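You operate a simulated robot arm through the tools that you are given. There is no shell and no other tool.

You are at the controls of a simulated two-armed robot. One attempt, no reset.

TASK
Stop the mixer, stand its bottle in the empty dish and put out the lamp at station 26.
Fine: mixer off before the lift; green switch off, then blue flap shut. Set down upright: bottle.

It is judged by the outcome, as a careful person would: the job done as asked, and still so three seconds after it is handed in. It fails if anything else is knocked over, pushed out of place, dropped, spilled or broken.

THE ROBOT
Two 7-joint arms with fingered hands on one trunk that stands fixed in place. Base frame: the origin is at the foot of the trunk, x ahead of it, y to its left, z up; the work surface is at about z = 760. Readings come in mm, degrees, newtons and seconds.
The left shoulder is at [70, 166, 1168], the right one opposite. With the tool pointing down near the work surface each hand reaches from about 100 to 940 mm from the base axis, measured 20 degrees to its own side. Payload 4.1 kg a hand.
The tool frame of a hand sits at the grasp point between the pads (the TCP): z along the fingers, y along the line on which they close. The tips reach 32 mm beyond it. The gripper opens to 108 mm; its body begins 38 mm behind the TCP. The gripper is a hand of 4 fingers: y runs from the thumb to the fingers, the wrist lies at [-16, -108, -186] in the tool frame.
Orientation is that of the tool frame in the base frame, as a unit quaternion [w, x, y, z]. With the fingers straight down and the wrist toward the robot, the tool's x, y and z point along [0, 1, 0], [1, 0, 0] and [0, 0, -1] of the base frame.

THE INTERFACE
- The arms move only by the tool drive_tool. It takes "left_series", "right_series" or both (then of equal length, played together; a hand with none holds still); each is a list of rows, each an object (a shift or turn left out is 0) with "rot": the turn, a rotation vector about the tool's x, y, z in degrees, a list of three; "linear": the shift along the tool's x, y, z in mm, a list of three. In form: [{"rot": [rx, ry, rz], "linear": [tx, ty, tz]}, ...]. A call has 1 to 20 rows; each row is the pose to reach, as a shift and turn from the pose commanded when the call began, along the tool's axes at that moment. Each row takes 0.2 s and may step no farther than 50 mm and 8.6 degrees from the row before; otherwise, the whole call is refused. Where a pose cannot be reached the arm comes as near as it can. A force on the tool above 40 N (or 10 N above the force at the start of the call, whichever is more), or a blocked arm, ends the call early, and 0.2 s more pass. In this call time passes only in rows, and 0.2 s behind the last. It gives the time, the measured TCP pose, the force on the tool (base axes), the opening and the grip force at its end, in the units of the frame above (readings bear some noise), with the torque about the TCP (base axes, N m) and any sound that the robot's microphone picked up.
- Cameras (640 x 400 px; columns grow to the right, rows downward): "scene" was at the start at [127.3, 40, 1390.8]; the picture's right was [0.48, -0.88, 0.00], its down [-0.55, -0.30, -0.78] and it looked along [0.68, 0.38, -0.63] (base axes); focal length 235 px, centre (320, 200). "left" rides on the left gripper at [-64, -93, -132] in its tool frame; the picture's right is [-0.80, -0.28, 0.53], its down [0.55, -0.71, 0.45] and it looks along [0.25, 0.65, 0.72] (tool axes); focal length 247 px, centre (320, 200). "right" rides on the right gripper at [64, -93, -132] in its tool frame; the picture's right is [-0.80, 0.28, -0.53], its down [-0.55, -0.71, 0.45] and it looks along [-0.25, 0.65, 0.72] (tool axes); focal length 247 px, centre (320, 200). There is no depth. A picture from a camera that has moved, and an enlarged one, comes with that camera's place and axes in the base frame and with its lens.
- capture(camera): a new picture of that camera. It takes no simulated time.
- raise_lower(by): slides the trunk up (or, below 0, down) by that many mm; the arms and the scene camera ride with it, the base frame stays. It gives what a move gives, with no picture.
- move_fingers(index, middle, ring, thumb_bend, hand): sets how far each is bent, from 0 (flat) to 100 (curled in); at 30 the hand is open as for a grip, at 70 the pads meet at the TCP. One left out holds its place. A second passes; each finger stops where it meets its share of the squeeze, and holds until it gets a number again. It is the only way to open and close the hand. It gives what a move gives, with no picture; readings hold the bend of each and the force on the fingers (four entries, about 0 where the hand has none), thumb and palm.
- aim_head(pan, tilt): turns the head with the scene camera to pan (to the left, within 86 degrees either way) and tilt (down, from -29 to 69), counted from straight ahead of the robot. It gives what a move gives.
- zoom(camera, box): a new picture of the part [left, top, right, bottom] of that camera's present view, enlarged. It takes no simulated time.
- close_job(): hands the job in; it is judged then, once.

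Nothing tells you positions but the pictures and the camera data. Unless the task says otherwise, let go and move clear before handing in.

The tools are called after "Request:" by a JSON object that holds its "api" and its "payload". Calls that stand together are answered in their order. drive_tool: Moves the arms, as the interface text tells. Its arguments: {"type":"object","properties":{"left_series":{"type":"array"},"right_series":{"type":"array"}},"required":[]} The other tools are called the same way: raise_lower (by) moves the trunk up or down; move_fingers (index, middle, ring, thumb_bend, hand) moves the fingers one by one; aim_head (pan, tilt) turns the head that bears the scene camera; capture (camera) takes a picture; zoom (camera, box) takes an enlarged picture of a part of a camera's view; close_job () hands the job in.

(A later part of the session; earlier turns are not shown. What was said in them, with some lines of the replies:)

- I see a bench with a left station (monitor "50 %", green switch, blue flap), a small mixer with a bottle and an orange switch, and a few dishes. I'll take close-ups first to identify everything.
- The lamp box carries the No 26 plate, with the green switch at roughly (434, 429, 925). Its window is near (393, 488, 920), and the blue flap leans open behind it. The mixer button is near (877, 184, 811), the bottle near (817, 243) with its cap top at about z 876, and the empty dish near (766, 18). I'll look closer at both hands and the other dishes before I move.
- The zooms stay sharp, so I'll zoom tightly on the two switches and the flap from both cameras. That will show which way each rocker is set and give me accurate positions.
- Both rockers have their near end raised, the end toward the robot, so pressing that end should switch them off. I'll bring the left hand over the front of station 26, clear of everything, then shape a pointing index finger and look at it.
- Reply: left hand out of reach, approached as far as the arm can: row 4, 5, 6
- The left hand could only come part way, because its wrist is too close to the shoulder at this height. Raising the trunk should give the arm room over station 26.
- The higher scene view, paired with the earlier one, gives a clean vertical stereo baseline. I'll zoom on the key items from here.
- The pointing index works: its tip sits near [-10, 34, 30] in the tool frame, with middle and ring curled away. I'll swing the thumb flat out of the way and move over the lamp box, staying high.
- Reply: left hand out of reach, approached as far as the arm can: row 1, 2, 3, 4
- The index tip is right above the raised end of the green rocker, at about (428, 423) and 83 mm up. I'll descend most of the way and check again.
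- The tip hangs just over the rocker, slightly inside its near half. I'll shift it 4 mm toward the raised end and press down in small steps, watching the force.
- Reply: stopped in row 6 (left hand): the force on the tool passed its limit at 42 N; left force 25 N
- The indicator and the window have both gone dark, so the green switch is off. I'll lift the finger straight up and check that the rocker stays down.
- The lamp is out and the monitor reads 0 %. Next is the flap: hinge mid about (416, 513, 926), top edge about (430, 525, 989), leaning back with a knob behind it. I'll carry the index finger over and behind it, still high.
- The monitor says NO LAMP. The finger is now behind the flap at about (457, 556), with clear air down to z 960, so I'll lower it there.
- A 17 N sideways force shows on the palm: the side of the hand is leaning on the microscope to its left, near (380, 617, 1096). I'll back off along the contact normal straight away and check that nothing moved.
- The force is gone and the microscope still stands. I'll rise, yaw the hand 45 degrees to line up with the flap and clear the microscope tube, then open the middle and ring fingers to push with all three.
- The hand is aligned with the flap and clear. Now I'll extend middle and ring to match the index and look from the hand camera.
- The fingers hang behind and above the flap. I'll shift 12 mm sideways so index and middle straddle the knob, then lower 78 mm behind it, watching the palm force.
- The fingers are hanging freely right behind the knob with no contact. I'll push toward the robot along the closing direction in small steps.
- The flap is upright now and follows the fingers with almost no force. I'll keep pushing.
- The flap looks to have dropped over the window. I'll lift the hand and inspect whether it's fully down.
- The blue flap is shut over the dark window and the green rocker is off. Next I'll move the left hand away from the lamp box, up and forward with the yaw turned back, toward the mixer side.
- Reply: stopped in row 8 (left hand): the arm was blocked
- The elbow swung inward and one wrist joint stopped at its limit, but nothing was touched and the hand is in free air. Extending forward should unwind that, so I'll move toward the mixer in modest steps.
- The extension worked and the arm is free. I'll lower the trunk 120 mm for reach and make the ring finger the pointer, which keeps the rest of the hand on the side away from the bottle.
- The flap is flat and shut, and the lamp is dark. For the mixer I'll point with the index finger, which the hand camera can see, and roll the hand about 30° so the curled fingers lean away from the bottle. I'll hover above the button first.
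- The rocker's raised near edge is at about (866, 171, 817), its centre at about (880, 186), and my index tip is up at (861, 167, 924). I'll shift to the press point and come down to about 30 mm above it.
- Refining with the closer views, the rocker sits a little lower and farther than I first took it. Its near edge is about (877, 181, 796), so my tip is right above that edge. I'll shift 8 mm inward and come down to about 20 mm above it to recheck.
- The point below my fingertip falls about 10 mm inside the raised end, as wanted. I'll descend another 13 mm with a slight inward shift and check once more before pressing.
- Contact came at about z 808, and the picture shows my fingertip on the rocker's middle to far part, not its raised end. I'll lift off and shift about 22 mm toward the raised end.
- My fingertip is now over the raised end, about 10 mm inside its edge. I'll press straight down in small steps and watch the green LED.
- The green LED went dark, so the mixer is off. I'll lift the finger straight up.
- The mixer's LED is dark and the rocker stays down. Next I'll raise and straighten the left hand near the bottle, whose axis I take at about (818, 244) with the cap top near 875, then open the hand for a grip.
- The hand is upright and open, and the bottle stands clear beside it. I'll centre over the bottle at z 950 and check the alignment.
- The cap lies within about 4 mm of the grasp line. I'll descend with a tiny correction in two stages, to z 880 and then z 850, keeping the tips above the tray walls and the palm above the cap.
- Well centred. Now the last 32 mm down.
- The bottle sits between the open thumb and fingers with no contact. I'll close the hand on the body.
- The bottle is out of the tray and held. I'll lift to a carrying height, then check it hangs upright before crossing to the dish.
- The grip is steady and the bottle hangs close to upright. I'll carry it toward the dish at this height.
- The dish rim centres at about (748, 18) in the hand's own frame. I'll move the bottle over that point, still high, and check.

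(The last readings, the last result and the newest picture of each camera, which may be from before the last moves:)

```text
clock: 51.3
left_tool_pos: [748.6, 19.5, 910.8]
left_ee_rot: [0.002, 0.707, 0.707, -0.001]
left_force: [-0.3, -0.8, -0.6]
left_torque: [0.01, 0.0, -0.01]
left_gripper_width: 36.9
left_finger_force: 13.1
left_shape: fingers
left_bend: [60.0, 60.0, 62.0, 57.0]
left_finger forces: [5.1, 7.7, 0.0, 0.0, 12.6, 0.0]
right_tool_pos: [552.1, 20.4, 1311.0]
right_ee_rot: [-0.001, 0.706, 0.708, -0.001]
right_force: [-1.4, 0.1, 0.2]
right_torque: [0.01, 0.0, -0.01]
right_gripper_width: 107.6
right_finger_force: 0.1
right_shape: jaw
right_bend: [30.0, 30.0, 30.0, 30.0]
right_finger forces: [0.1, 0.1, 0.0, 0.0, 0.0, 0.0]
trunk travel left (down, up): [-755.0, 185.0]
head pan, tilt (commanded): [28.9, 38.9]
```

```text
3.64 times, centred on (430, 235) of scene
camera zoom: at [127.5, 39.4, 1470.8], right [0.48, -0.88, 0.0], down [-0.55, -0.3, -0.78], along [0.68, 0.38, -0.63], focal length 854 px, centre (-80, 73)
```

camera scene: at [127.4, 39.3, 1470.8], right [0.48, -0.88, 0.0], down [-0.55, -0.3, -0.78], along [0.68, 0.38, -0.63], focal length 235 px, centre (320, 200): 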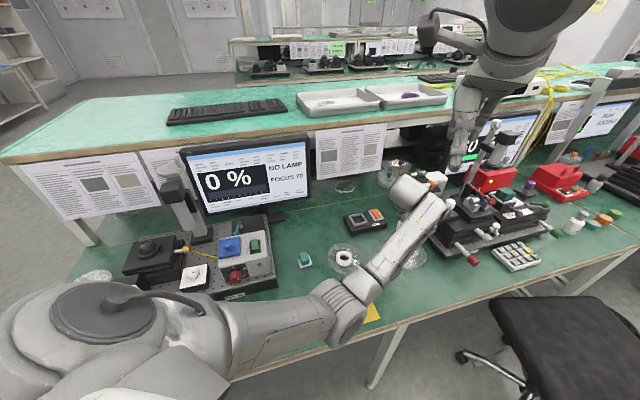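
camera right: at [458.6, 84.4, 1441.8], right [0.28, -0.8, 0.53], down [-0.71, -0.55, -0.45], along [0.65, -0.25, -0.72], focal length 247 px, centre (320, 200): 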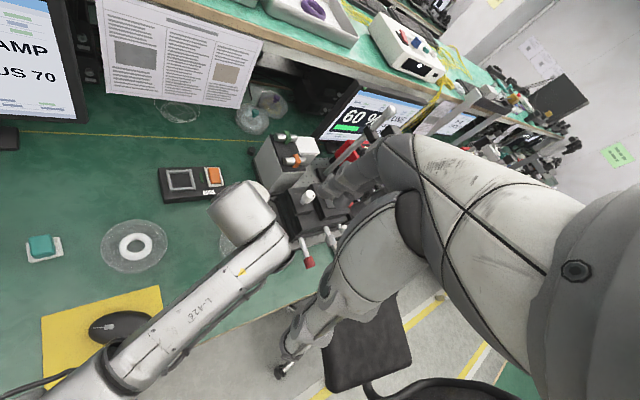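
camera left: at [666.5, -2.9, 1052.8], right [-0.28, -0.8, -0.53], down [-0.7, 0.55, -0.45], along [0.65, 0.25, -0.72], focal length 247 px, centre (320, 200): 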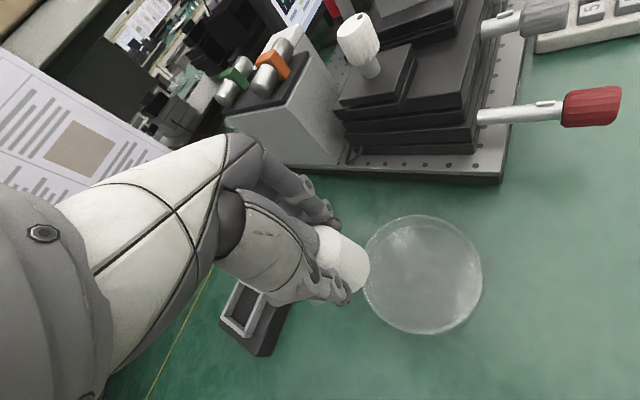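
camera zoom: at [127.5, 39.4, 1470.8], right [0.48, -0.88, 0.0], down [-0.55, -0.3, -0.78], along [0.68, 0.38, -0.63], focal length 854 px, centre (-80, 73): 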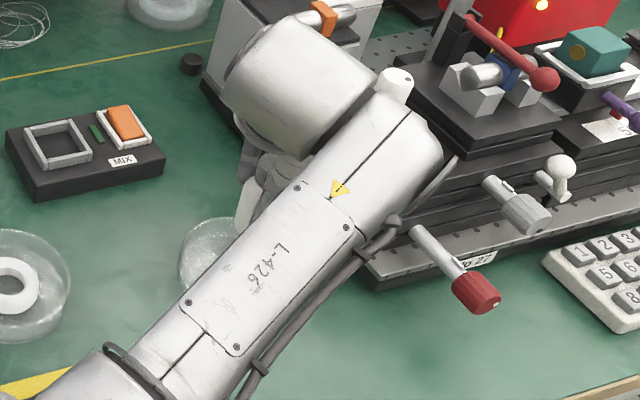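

The bottle is centred over the dish. I'll lower to just above the floor, then feel for contact in small steps.

Request:
{"api": "drive_tool", "payload": {"left_series": [{"linear": [0, 0, 12]}, {"linear": [0, 0, 26]}, {"linear": [0, 0, 40]}, {"linear": [0, 0, 54]}, {"linear": [0, 0, 66]}, {"linear": [0, 0, 72]}]}}

Request:
{"api": "zoom", "payload": {"camera": "left", "box": [270, 150, 480, 330]}}

Request:
{"api": "zoom", "payload": {"camera": "scene", "box": [370, 190, 490, 300]}}

```text
clock: 52.7
left_tool_pos: [752.6, 23.4, 840.8]
left_ee_rot: [0.0, 0.707, 0.708, 0.003]
left_force: [-0.1, -0.5, 0.1]
left_torque: [0.02, 0.05, 0.03]
left_gripper_width: 37.0
left_finger_force: 12.8
left_shape: fingers
left_bend: [60.0, 60.0, 62.0, 57.0]
left_finger forces: [5.2, 7.6, 0.1, 0.1, 12.6, 0.0]
right_tool_pos: [551.9, 20.3, 1310.0]
right_ee_rot: [-0.001, 0.706, 0.708, 0.0]
right_force: [-0.5, 0.1, -0.5]
right_torque: [-0.02, -0.01, 0.03]
right_gripper_width: 107.7
right_finger_force: 0.0
right_shape: jaw
right_bend: [30.0, 30.0, 30.0, 30.0]
right_finger forces: [0.0, 0.1, 0.1, 0.0, 0.0, 0.0]
trunk travel left (down, up): [-755.0, 185.0]
head pan, tilt (commanded): [28.9, 38.9]
```

```text
2.22 times, centred on (375, 240) of left
camera zoom: at [656.8, -41.2, 971.6], right [-0.28, -0.8, -0.54], down [-0.7, 0.55, -0.45], along [0.65, 0.25, -0.71], focal length 549 px, centre (198, 111)
```

zoom: 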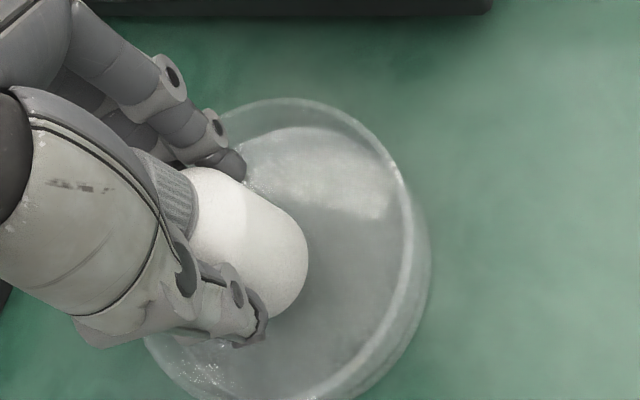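

```text
3.64 times, centred on (430, 245) of scene
camera zoom: at [127.6, 39.8, 1470.7], right [0.48, -0.88, 0.0], down [-0.55, -0.3, -0.78], along [0.68, 0.38, -0.63], focal length 854 px, centre (-80, 36)
```

zoom: 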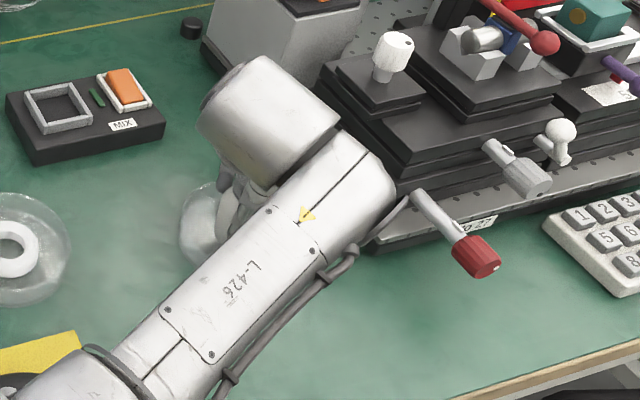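

Request:
{"api": "drive_tool", "payload": {"left_series": [{"linear": [0, 0, 3]}, {"linear": [0, 0, 6]}, {"linear": [0, 0, 8]}]}}

```text
clock: 53.5
left_tool_pos: [751.0, 25.7, 831.1]
left_ee_rot: [0.0, 0.706, 0.708, 0.003]
left_force: [-0.2, -0.2, -0.6]
left_torque: [0.0, -0.01, -0.03]
left_gripper_width: 37.1
left_finger_force: 12.7
left_shape: fingers
left_bend: [60.0, 60.0, 62.0, 57.0]
left_finger forces: [5.2, 7.6, 0.0, 0.0, 12.6, 0.0]
right_tool_pos: [551.6, 20.5, 1310.6]
right_ee_rot: [-0.001, 0.707, 0.708, 0.0]
right_force: [-0.5, 0.7, 0.9]
right_torque: [-0.01, 0.0, -0.01]
right_gripper_width: 107.8
right_finger_force: 0.1
right_shape: jaw
right_bend: [30.0, 30.0, 30.0, 30.0]
right_finger forces: [0.1, 0.0, 0.0, 0.0, 0.0, 0.0]
trunk travel left (down, up): [-755.0, 185.0]
head pan, tilt (commanded): [28.9, 38.9]
```

Request:
{"api": "drive_tool", "payload": {"left_series": [{"linear": [-3, 0, 1]}, {"linear": [-5, 0, 2.5]}, {"linear": [-5, 0, 4]}]}}

Request:
{"api": "zoom", "payload": {"camera": "left", "box": [270, 150, 480, 330]}}

```text
clock: 54.3
left_tool_pos: [752.0, 25.2, 825.2]
left_ee_rot: [-0.002, 0.704, 0.71, 0.005]
left_force: [0.2, -0.6, -0.6]
left_torque: [0.01, -0.01, 0.03]
left_gripper_width: 37.0
left_finger_force: 13.0
left_shape: fingers
left_bend: [61.0, 60.0, 62.0, 57.0]
left_finger forces: [5.2, 7.6, 0.1, 0.1, 12.5, 0.1]
right_tool_pos: [552.0, 20.1, 1310.5]
right_ee_rot: [-0.001, 0.707, 0.707, 0.0]
right_force: [-0.2, -0.3, 0.3]
right_torque: [0.0, -0.02, 0.02]
right_gripper_width: 107.7
right_finger_force: 0.1
right_shape: jaw
right_bend: [30.0, 30.0, 30.0, 30.0]
right_finger forces: [0.0, 0.1, 0.1, 0.0, 0.0, 0.0]
trunk travel left (down, up): [-755.0, 185.0]
head pan, tilt (commanded): [28.9, 38.9]
```

```text
2.22 times, centred on (375, 240) of left
camera zoom: at [657.7, -40.6, 955.9], right [-0.27, -0.79, -0.54], down [-0.71, 0.55, -0.44], along [0.65, 0.26, -0.71], focal length 549 px, centre (198, 111)
```

zoom: 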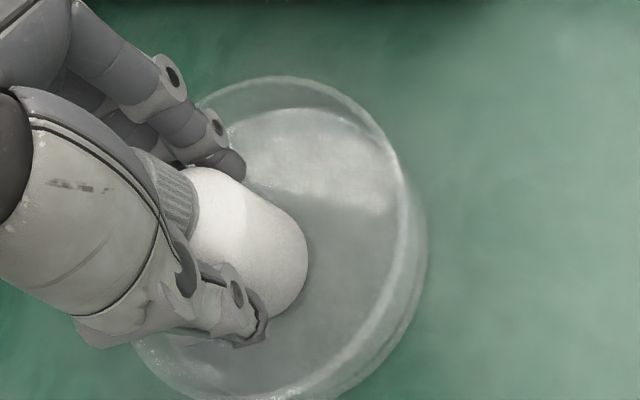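

Request:
{"api": "drive_tool", "payload": {"left_series": [{"linear": [0, 0, 1.5]}, {"linear": [0, 0, 3]}]}}

```text
clock: 54.9
left_tool_pos: [752.8, 26.2, 824.5]
left_ee_rot: [-0.002, 0.703, 0.711, 0.006]
left_force: [-0.4, -1.6, 2.7]
left_torque: [0.0, 0.08, -0.02]
left_gripper_width: 36.8
left_finger_force: 12.7
left_shape: fingers
left_bend: [61.0, 60.0, 62.0, 57.0]
left_finger forces: [5.1, 7.7, 0.0, 0.1, 12.9, 0.0]
right_tool_pos: [550.7, 19.6, 1310.2]
right_ee_rot: [0.001, 0.707, 0.707, 0.0]
right_force: [-0.2, 0.6, 1.2]
right_torque: [0.0, 0.02, -0.02]
right_gripper_width: 107.6
right_finger_force: 0.1
right_shape: jaw
right_bend: [30.0, 30.0, 30.0, 30.0]
right_finger forces: [0.1, 0.0, 0.0, 0.0, 0.0, 0.1]
trunk travel left (down, up): [-755.0, 185.0]
head pan, tilt (commanded): [28.9, 38.9]
```

The bottle has touched the dish floor, with 2.7 N up at z 824, as expected. I'll settle one more millimetre and open the hand gently.

Request:
{"api": "drive_tool", "payload": {"left_series": [{"linear": [0, 0, 1.2]}]}}

Request:
{"api": "move_fingers", "payload": {"hand": "left", "index": 54, "middle": 54, "ring": 54, "thumb_bend": 52}}

Request:
{"api": "zoom", "payload": {"camera": "left", "box": [270, 150, 480, 330]}}

```text
clock: 55.3
left_tool_pos: [751.2, 25.9, 823.3]
left_ee_rot: [-0.001, 0.704, 0.711, 0.007]
left_force: [0.7, -0.4, 6.0]
left_torque: [0.01, 0.09, 0.0]
left_gripper_width: 37.2
left_finger_force: 12.8
left_shape: fingers
left_bend: [61.0, 60.0, 62.0, 57.0]
left_finger forces: [5.5, 8.2, 0.0, 0.1, 12.7, 0.0]
right_tool_pos: [550.8, 20.6, 1310.4]
right_ee_rot: [-0.001, 0.706, 0.708, 0.0]
right_force: [0.1, -1.4, -0.5]
right_torque: [0.02, 0.01, -0.01]
right_gripper_width: 107.6
right_finger_force: 0.0
right_shape: jaw
right_bend: [30.0, 30.0, 30.0, 30.0]
right_finger forces: [0.0, 0.0, 0.0, 0.1, 0.1, 0.1]
trunk travel left (down, up): [-755.0, 185.0]
head pan, tilt (commanded): [28.9, 38.9]
```

```text
clock: 56.3
left_tool_pos: [753.7, 27.0, 821.7]
left_ee_rot: [-0.002, 0.704, 0.71, 0.005]
left_force: [0.5, 0.6, 0.5]
left_torque: [-0.01, -0.01, -0.01]
left_gripper_width: 47.7
left_finger_force: 0.0
left_shape: fingers
left_bend: [54.0, 54.0, 54.0, 52.0]
left_finger forces: [0.0, 0.0, 0.0, 0.0, 0.0, 0.0]
right_tool_pos: [552.0, 19.9, 1310.0]
right_ee_rot: [0.0, 0.706, 0.708, 0.0]
right_force: [-0.4, 0.8, -0.3]
right_torque: [-0.02, 0.02, 0.04]
right_gripper_width: 107.6
right_finger_force: 0.0
right_shape: jaw
right_bend: [30.0, 30.0, 30.0, 30.0]
right_finger forces: [0.1, 0.0, 0.0, 0.0, 0.0, 0.1]
trunk travel left (down, up): [-755.0, 185.0]
head pan, tilt (commanded): [28.9, 38.9]
```

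```text
2.22 times, centred on (375, 240) of left
camera zoom: at [658.5, -39.8, 952.9], right [-0.27, -0.79, -0.54], down [-0.71, 0.55, -0.45], along [0.65, 0.26, -0.71], focal length 549 px, centre (198, 111)
```

zoom: 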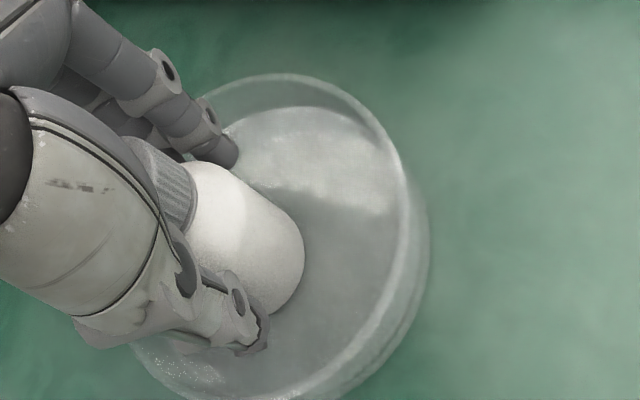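

The bottle stands free with all finger forces at zero. I'll open further, still above the rim, and lift straight up off it.

Request:
{"api": "move_fingers", "payload": {"hand": "left", "index": 38, "middle": 38, "ring": 38, "thumb_bend": 36}}

Request:
{"api": "zoom", "payload": {"camera": "left", "box": [270, 150, 480, 330]}}

```text
clock: 57.3
left_tool_pos: [751.2, 26.2, 821.9]
left_ee_rot: [-0.002, 0.704, 0.71, 0.006]
left_force: [-0.2, -0.6, 0.5]
left_torque: [-0.02, -0.05, -0.05]
left_gripper_width: 90.0
left_finger_force: 0.9
left_shape: fingers
left_bend: [38.0, 38.0, 38.0, 36.0]
left_finger forces: [0.1, 0.8, 0.0, 0.1, 0.0, 0.1]
right_tool_pos: [551.2, 19.8, 1311.5]
right_ee_rot: [0.0, 0.706, 0.708, 0.0]
right_force: [0.0, 0.7, -0.9]
right_torque: [-0.01, 0.02, -0.01]
right_gripper_width: 108.0
right_finger_force: 0.0
right_shape: jaw
right_bend: [30.0, 30.0, 30.0, 30.0]
right_finger forces: [0.0, 0.0, 0.0, 0.0, 0.0, 0.1]
trunk travel left (down, up): [-755.0, 185.0]
head pan, tilt (commanded): [28.9, 38.9]
```

```text
2.22 times, centred on (375, 240) of left
camera zoom: at [658.2, -39.7, 952.4], right [-0.27, -0.79, -0.54], down [-0.71, 0.55, -0.45], along [0.65, 0.26, -0.71], focal length 549 px, centre (198, 111)
```

zoom: 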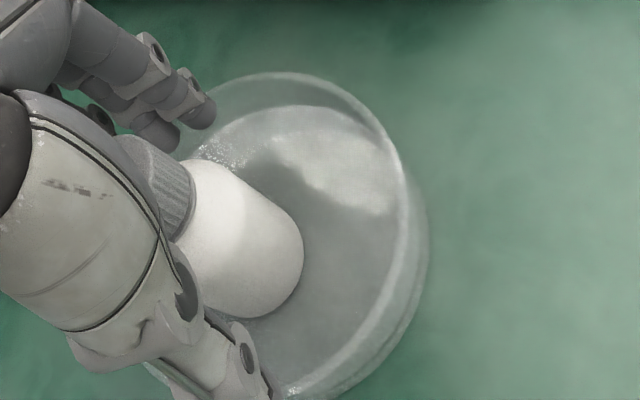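

A light 0.8 N shows on the middle finger, perhaps a brush against the rim. I'll stop opening and lift straight up now.

Request:
{"api": "drive_tool", "payload": {"left_series": [{"linear": [0, 0, -5]}, {"linear": [0, 0, -12]}, {"linear": [0, 0, -22]}, {"linear": [0, 0, -36]}, {"linear": [0, 0, -55]}, {"linear": [0, 0, -80]}, {"linear": [0, 0, -105]}]}}

Request:
{"api": "capture", "payload": {"camera": "left"}}

Request:
{"api": "capture", "payload": {"camera": "scene"}}

```text
clock: 58.9
left_tool_pos: [753.9, 35.5, 923.6]
left_ee_rot: [-0.007, 0.701, 0.713, 0.01]
left_force: [0.2, 0.7, 0.0]
left_torque: [0.0, 0.0, 0.0]
left_gripper_width: 89.9
left_finger_force: 0.2
left_shape: fingers
left_bend: [38.0, 38.0, 38.0, 36.0]
left_finger forces: [0.0, 0.0, 0.0, 0.0, 0.0, 0.1]
right_tool_pos: [550.9, 19.8, 1311.0]
right_ee_rot: [0.0, 0.707, 0.708, 0.0]
right_force: [-0.1, -0.1, 0.4]
right_torque: [-0.01, 0.01, -0.02]
right_gripper_width: 107.9
right_finger_force: 0.0
right_shape: jaw
right_bend: [30.0, 30.0, 30.0, 30.0]
right_finger forces: [0.0, 0.0, 0.0, 0.0, 0.0, 0.0]
trunk travel left (down, up): [-755.0, 185.0]
head pan, tilt (commanded): [28.9, 38.9]
```

```text
taken
camera left: at [660.6, -33.6, 1054.3], right [-0.27, -0.79, -0.55], down [-0.71, 0.55, -0.44], along [0.65, 0.28, -0.71], focal length 247 px, centre (320, 200)
```

left: 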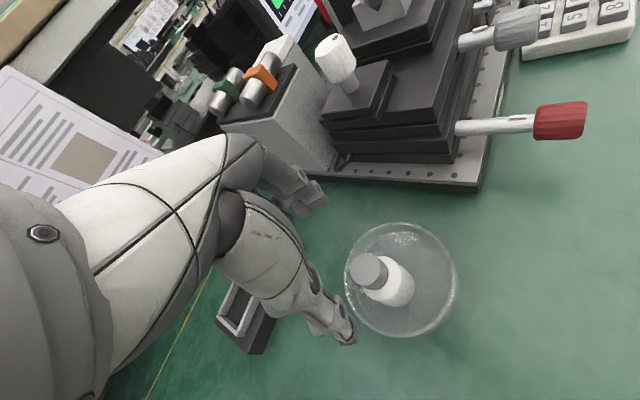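

```text
taken
camera scene: at [127.2, 39.6, 1470.7], right [0.48, -0.88, 0.0], down [-0.55, -0.3, -0.78], along [0.68, 0.38, -0.63], focal length 235 px, centre (320, 200)
```

scene: 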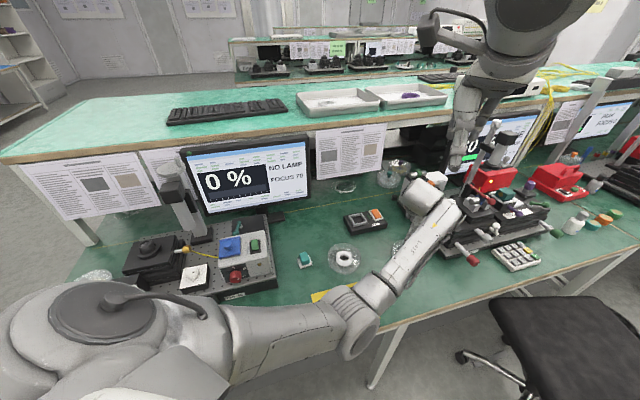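

The bottle stands upright inside the dish. I'll bring the left hand up and away to the left so the cameras can see everything.

Request:
{"api": "drive_tool", "payload": {"left_series": [{"linear": [4, 0, -20]}, {"linear": [20, -4, -40]}, {"linear": [42, -10, -58]}, {"linear": [66, -18, -70]}, {"linear": [92, -26, -80]}, {"linear": [118, -34, -85]}, {"linear": [144, -42, -90]}, {"linear": [168, -50, -92]}]}}

Request:
{"api": "capture", "payload": {"camera": "scene"}}

Request:
{"api": "capture", "payload": {"camera": "right"}}

Request:
{"api": "capture", "payload": {"camera": "left"}}

```text
clock: 60.7
left_tool_pos: [698.6, 183.5, 1018.4]
left_ee_rot: [0.003, 0.707, 0.707, -0.001]
left_force: [0.9, -0.2, -0.1]
left_torque: [-0.05, -0.03, -0.03]
left_gripper_width: 89.7
left_finger_force: 0.1
left_shape: fingers
left_bend: [38.0, 38.0, 38.0, 36.0]
left_finger forces: [0.0, 0.0, 0.0, 0.0, 0.1, 0.1]
right_tool_pos: [551.6, 20.8, 1310.7]
right_ee_rot: [0.0, 0.706, 0.708, -0.001]
right_force: [-0.3, -0.3, -0.6]
right_torque: [0.01, -0.01, -0.04]
right_gripper_width: 107.8
right_finger_force: 0.0
right_shape: jaw
right_bend: [30.0, 30.0, 30.0, 30.0]
right_finger forces: [0.0, 0.1, 0.0, 0.0, 0.0, 0.0]
trunk travel left (down, up): [-755.0, 185.0]
head pan, tilt (commanded): [28.9, 38.9]
```

```text
taken
camera scene: at [127.3, 40.9, 1470.7], right [0.48, -0.88, 0.0], down [-0.55, -0.3, -0.78], along [0.68, 0.38, -0.63], focal length 235 px, centre (320, 200)
```

scene: 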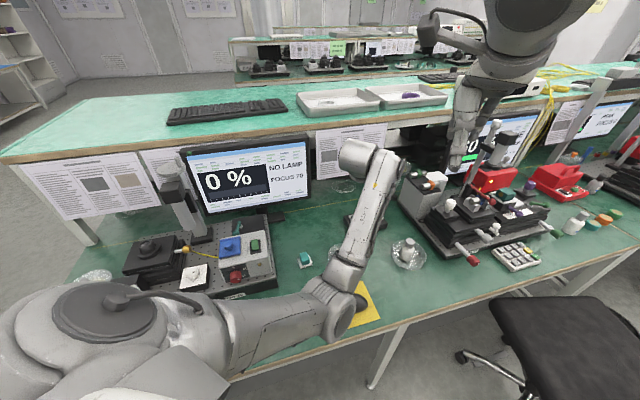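

```text
taken
camera right: at [458.5, 85.9, 1441.8], right [0.28, -0.8, 0.53], down [-0.71, -0.55, -0.45], along [0.65, -0.25, -0.72], focal length 247 px, centre (320, 200)
```

right: 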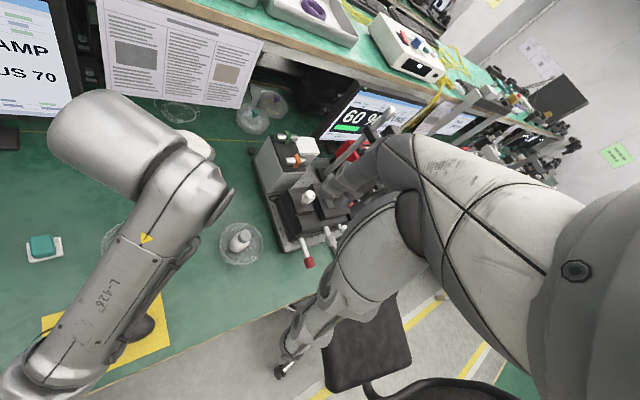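

```text
taken
camera left: at [604.4, 120.2, 1150.7], right [-0.28, -0.8, -0.53], down [-0.7, 0.55, -0.45], along [0.65, 0.25, -0.72], focal length 247 px, centre (320, 200)
```

left: 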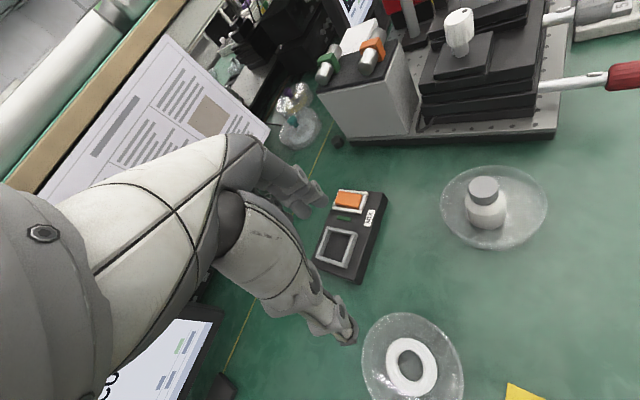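

Request:
{"api": "zoom", "payload": {"camera": "scene", "box": [340, 200, 450, 300]}}

Request:
{"api": "zoom", "payload": {"camera": "right", "box": [200, 200, 290, 280]}}

Request:
{"api": "zoom", "payload": {"camera": "scene", "box": [140, 160, 290, 300]}}

Request:
{"api": "zoom", "payload": {"camera": "left", "box": [300, 150, 560, 300]}}

Request:
{"api": "zoom", "payload": {"camera": "scene", "box": [205, 220, 275, 300]}}

```text
4.00 times, centred on (395, 250) of scene
camera zoom: at [127.3, 40.9, 1470.7], right [0.48, -0.88, 0.0], down [-0.55, -0.3, -0.78], along [0.68, 0.38, -0.63], focal length 940 px, centre (20, 0)
```

zoom: 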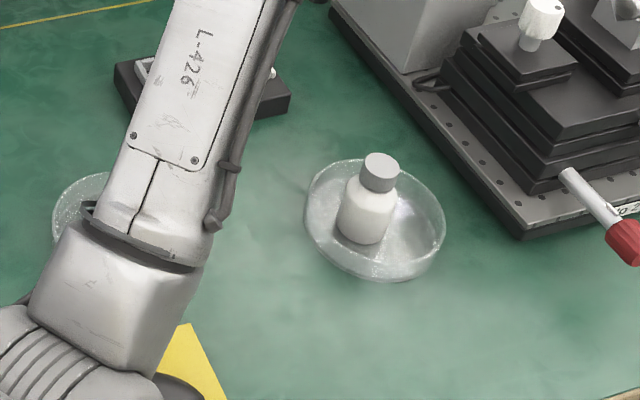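

```text
5.00 times, centred on (245, 240) of right
camera zoom: at [458.5, 85.9, 1441.8], right [0.28, -0.8, 0.53], down [-0.71, -0.55, -0.45], along [0.65, -0.25, -0.72], focal length 1235 px, centre (695, 0)
```

zoom: 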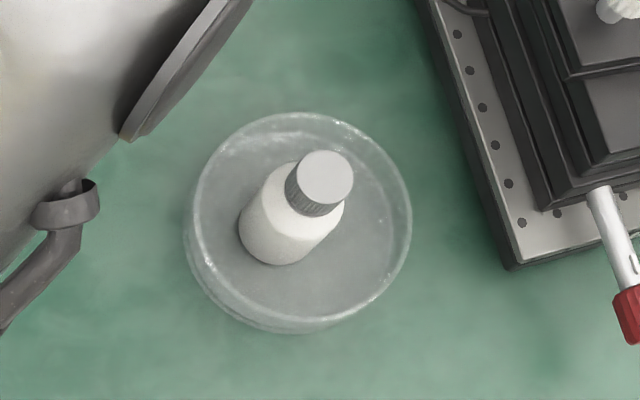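

```text
2.86 times, centred on (215, 230) of scene
camera zoom: at [127.3, 40.9, 1470.7], right [0.48, -0.88, 0.0], down [-0.55, -0.3, -0.78], along [0.68, 0.38, -0.63], focal length 671 px, centre (620, 114)
```

zoom: 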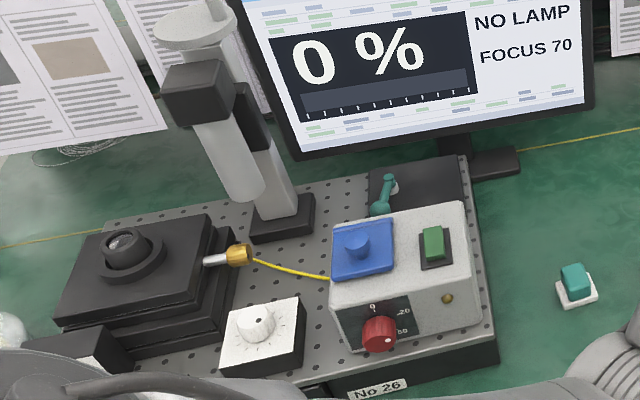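

```text
2.46 times, centred on (430, 225) of left
camera zoom: at [604.4, 120.2, 1150.7], right [-0.28, -0.8, -0.53], down [-0.7, 0.55, -0.45], along [0.65, 0.25, -0.72], focal length 608 px, centre (49, 138)
```

zoom: 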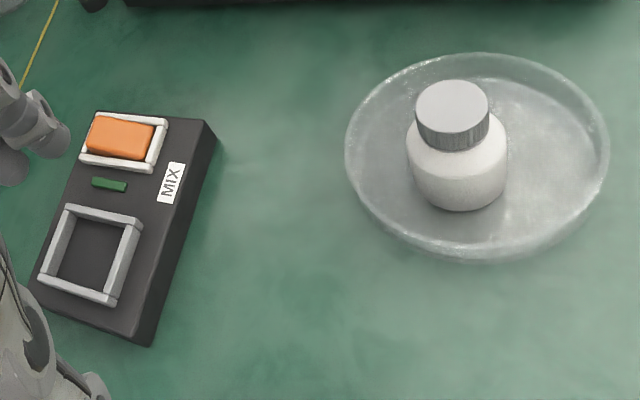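

```text
5.00 times, centred on (240, 260) of scene
camera zoom: at [127.3, 40.9, 1470.7], right [0.48, -0.88, 0.0], down [-0.55, -0.3, -0.78], along [0.68, 0.38, -0.63], focal length 1174 px, centre (720, -100)
```

zoom: 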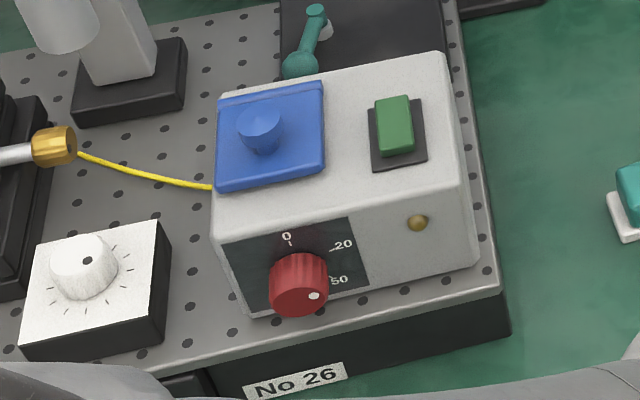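

All checks pass:
- **Mixer:** off, with its LED dark.
- **Bottle:** standing upright in the formerly empty dish.
- **Station 26:** green switch off, lamp and indicator dark, and the blue flap lying flat over the window.

Both hands are clear of everything, so I'm handing in the job.

Request:
{"api": "close_job", "payload": {}}

```text
The job is handed in.
```

I've handed in the job. The mixer is off, its bottle is standing upright in the dish that was empty, and the lamp at station 26 is out. I have no result back from the judging.

- **Mixer:** I pressed its orange switch off before lifting the bottle, and its light went dark.
- **Bottle:** I lifted it only after the mixer was off and set it down in the dish. The last pictures from three cameras show it standing on its own.
- **Lamp:** I pressed the green switch off first, and the window and indicator went dark. Then I closed the blue flap, which lies flat over the window.

**Contacts along the way:**
- While I was reaching behind the flap, the side of the left hand leaned on the station 26 microscope with about 17 N. I backed off at once. In later views it looked unmoved and the monitor still read FOCUS 70, but I did not compare it exactly with its starting position.
- As I let go of the bottle, one finger showed a light 0.8 N touch, possibly against the dish rim. I lifted away without opening further.

I saw nothing else knocked over, spilled or out of place, and both hands were clear when I finished.
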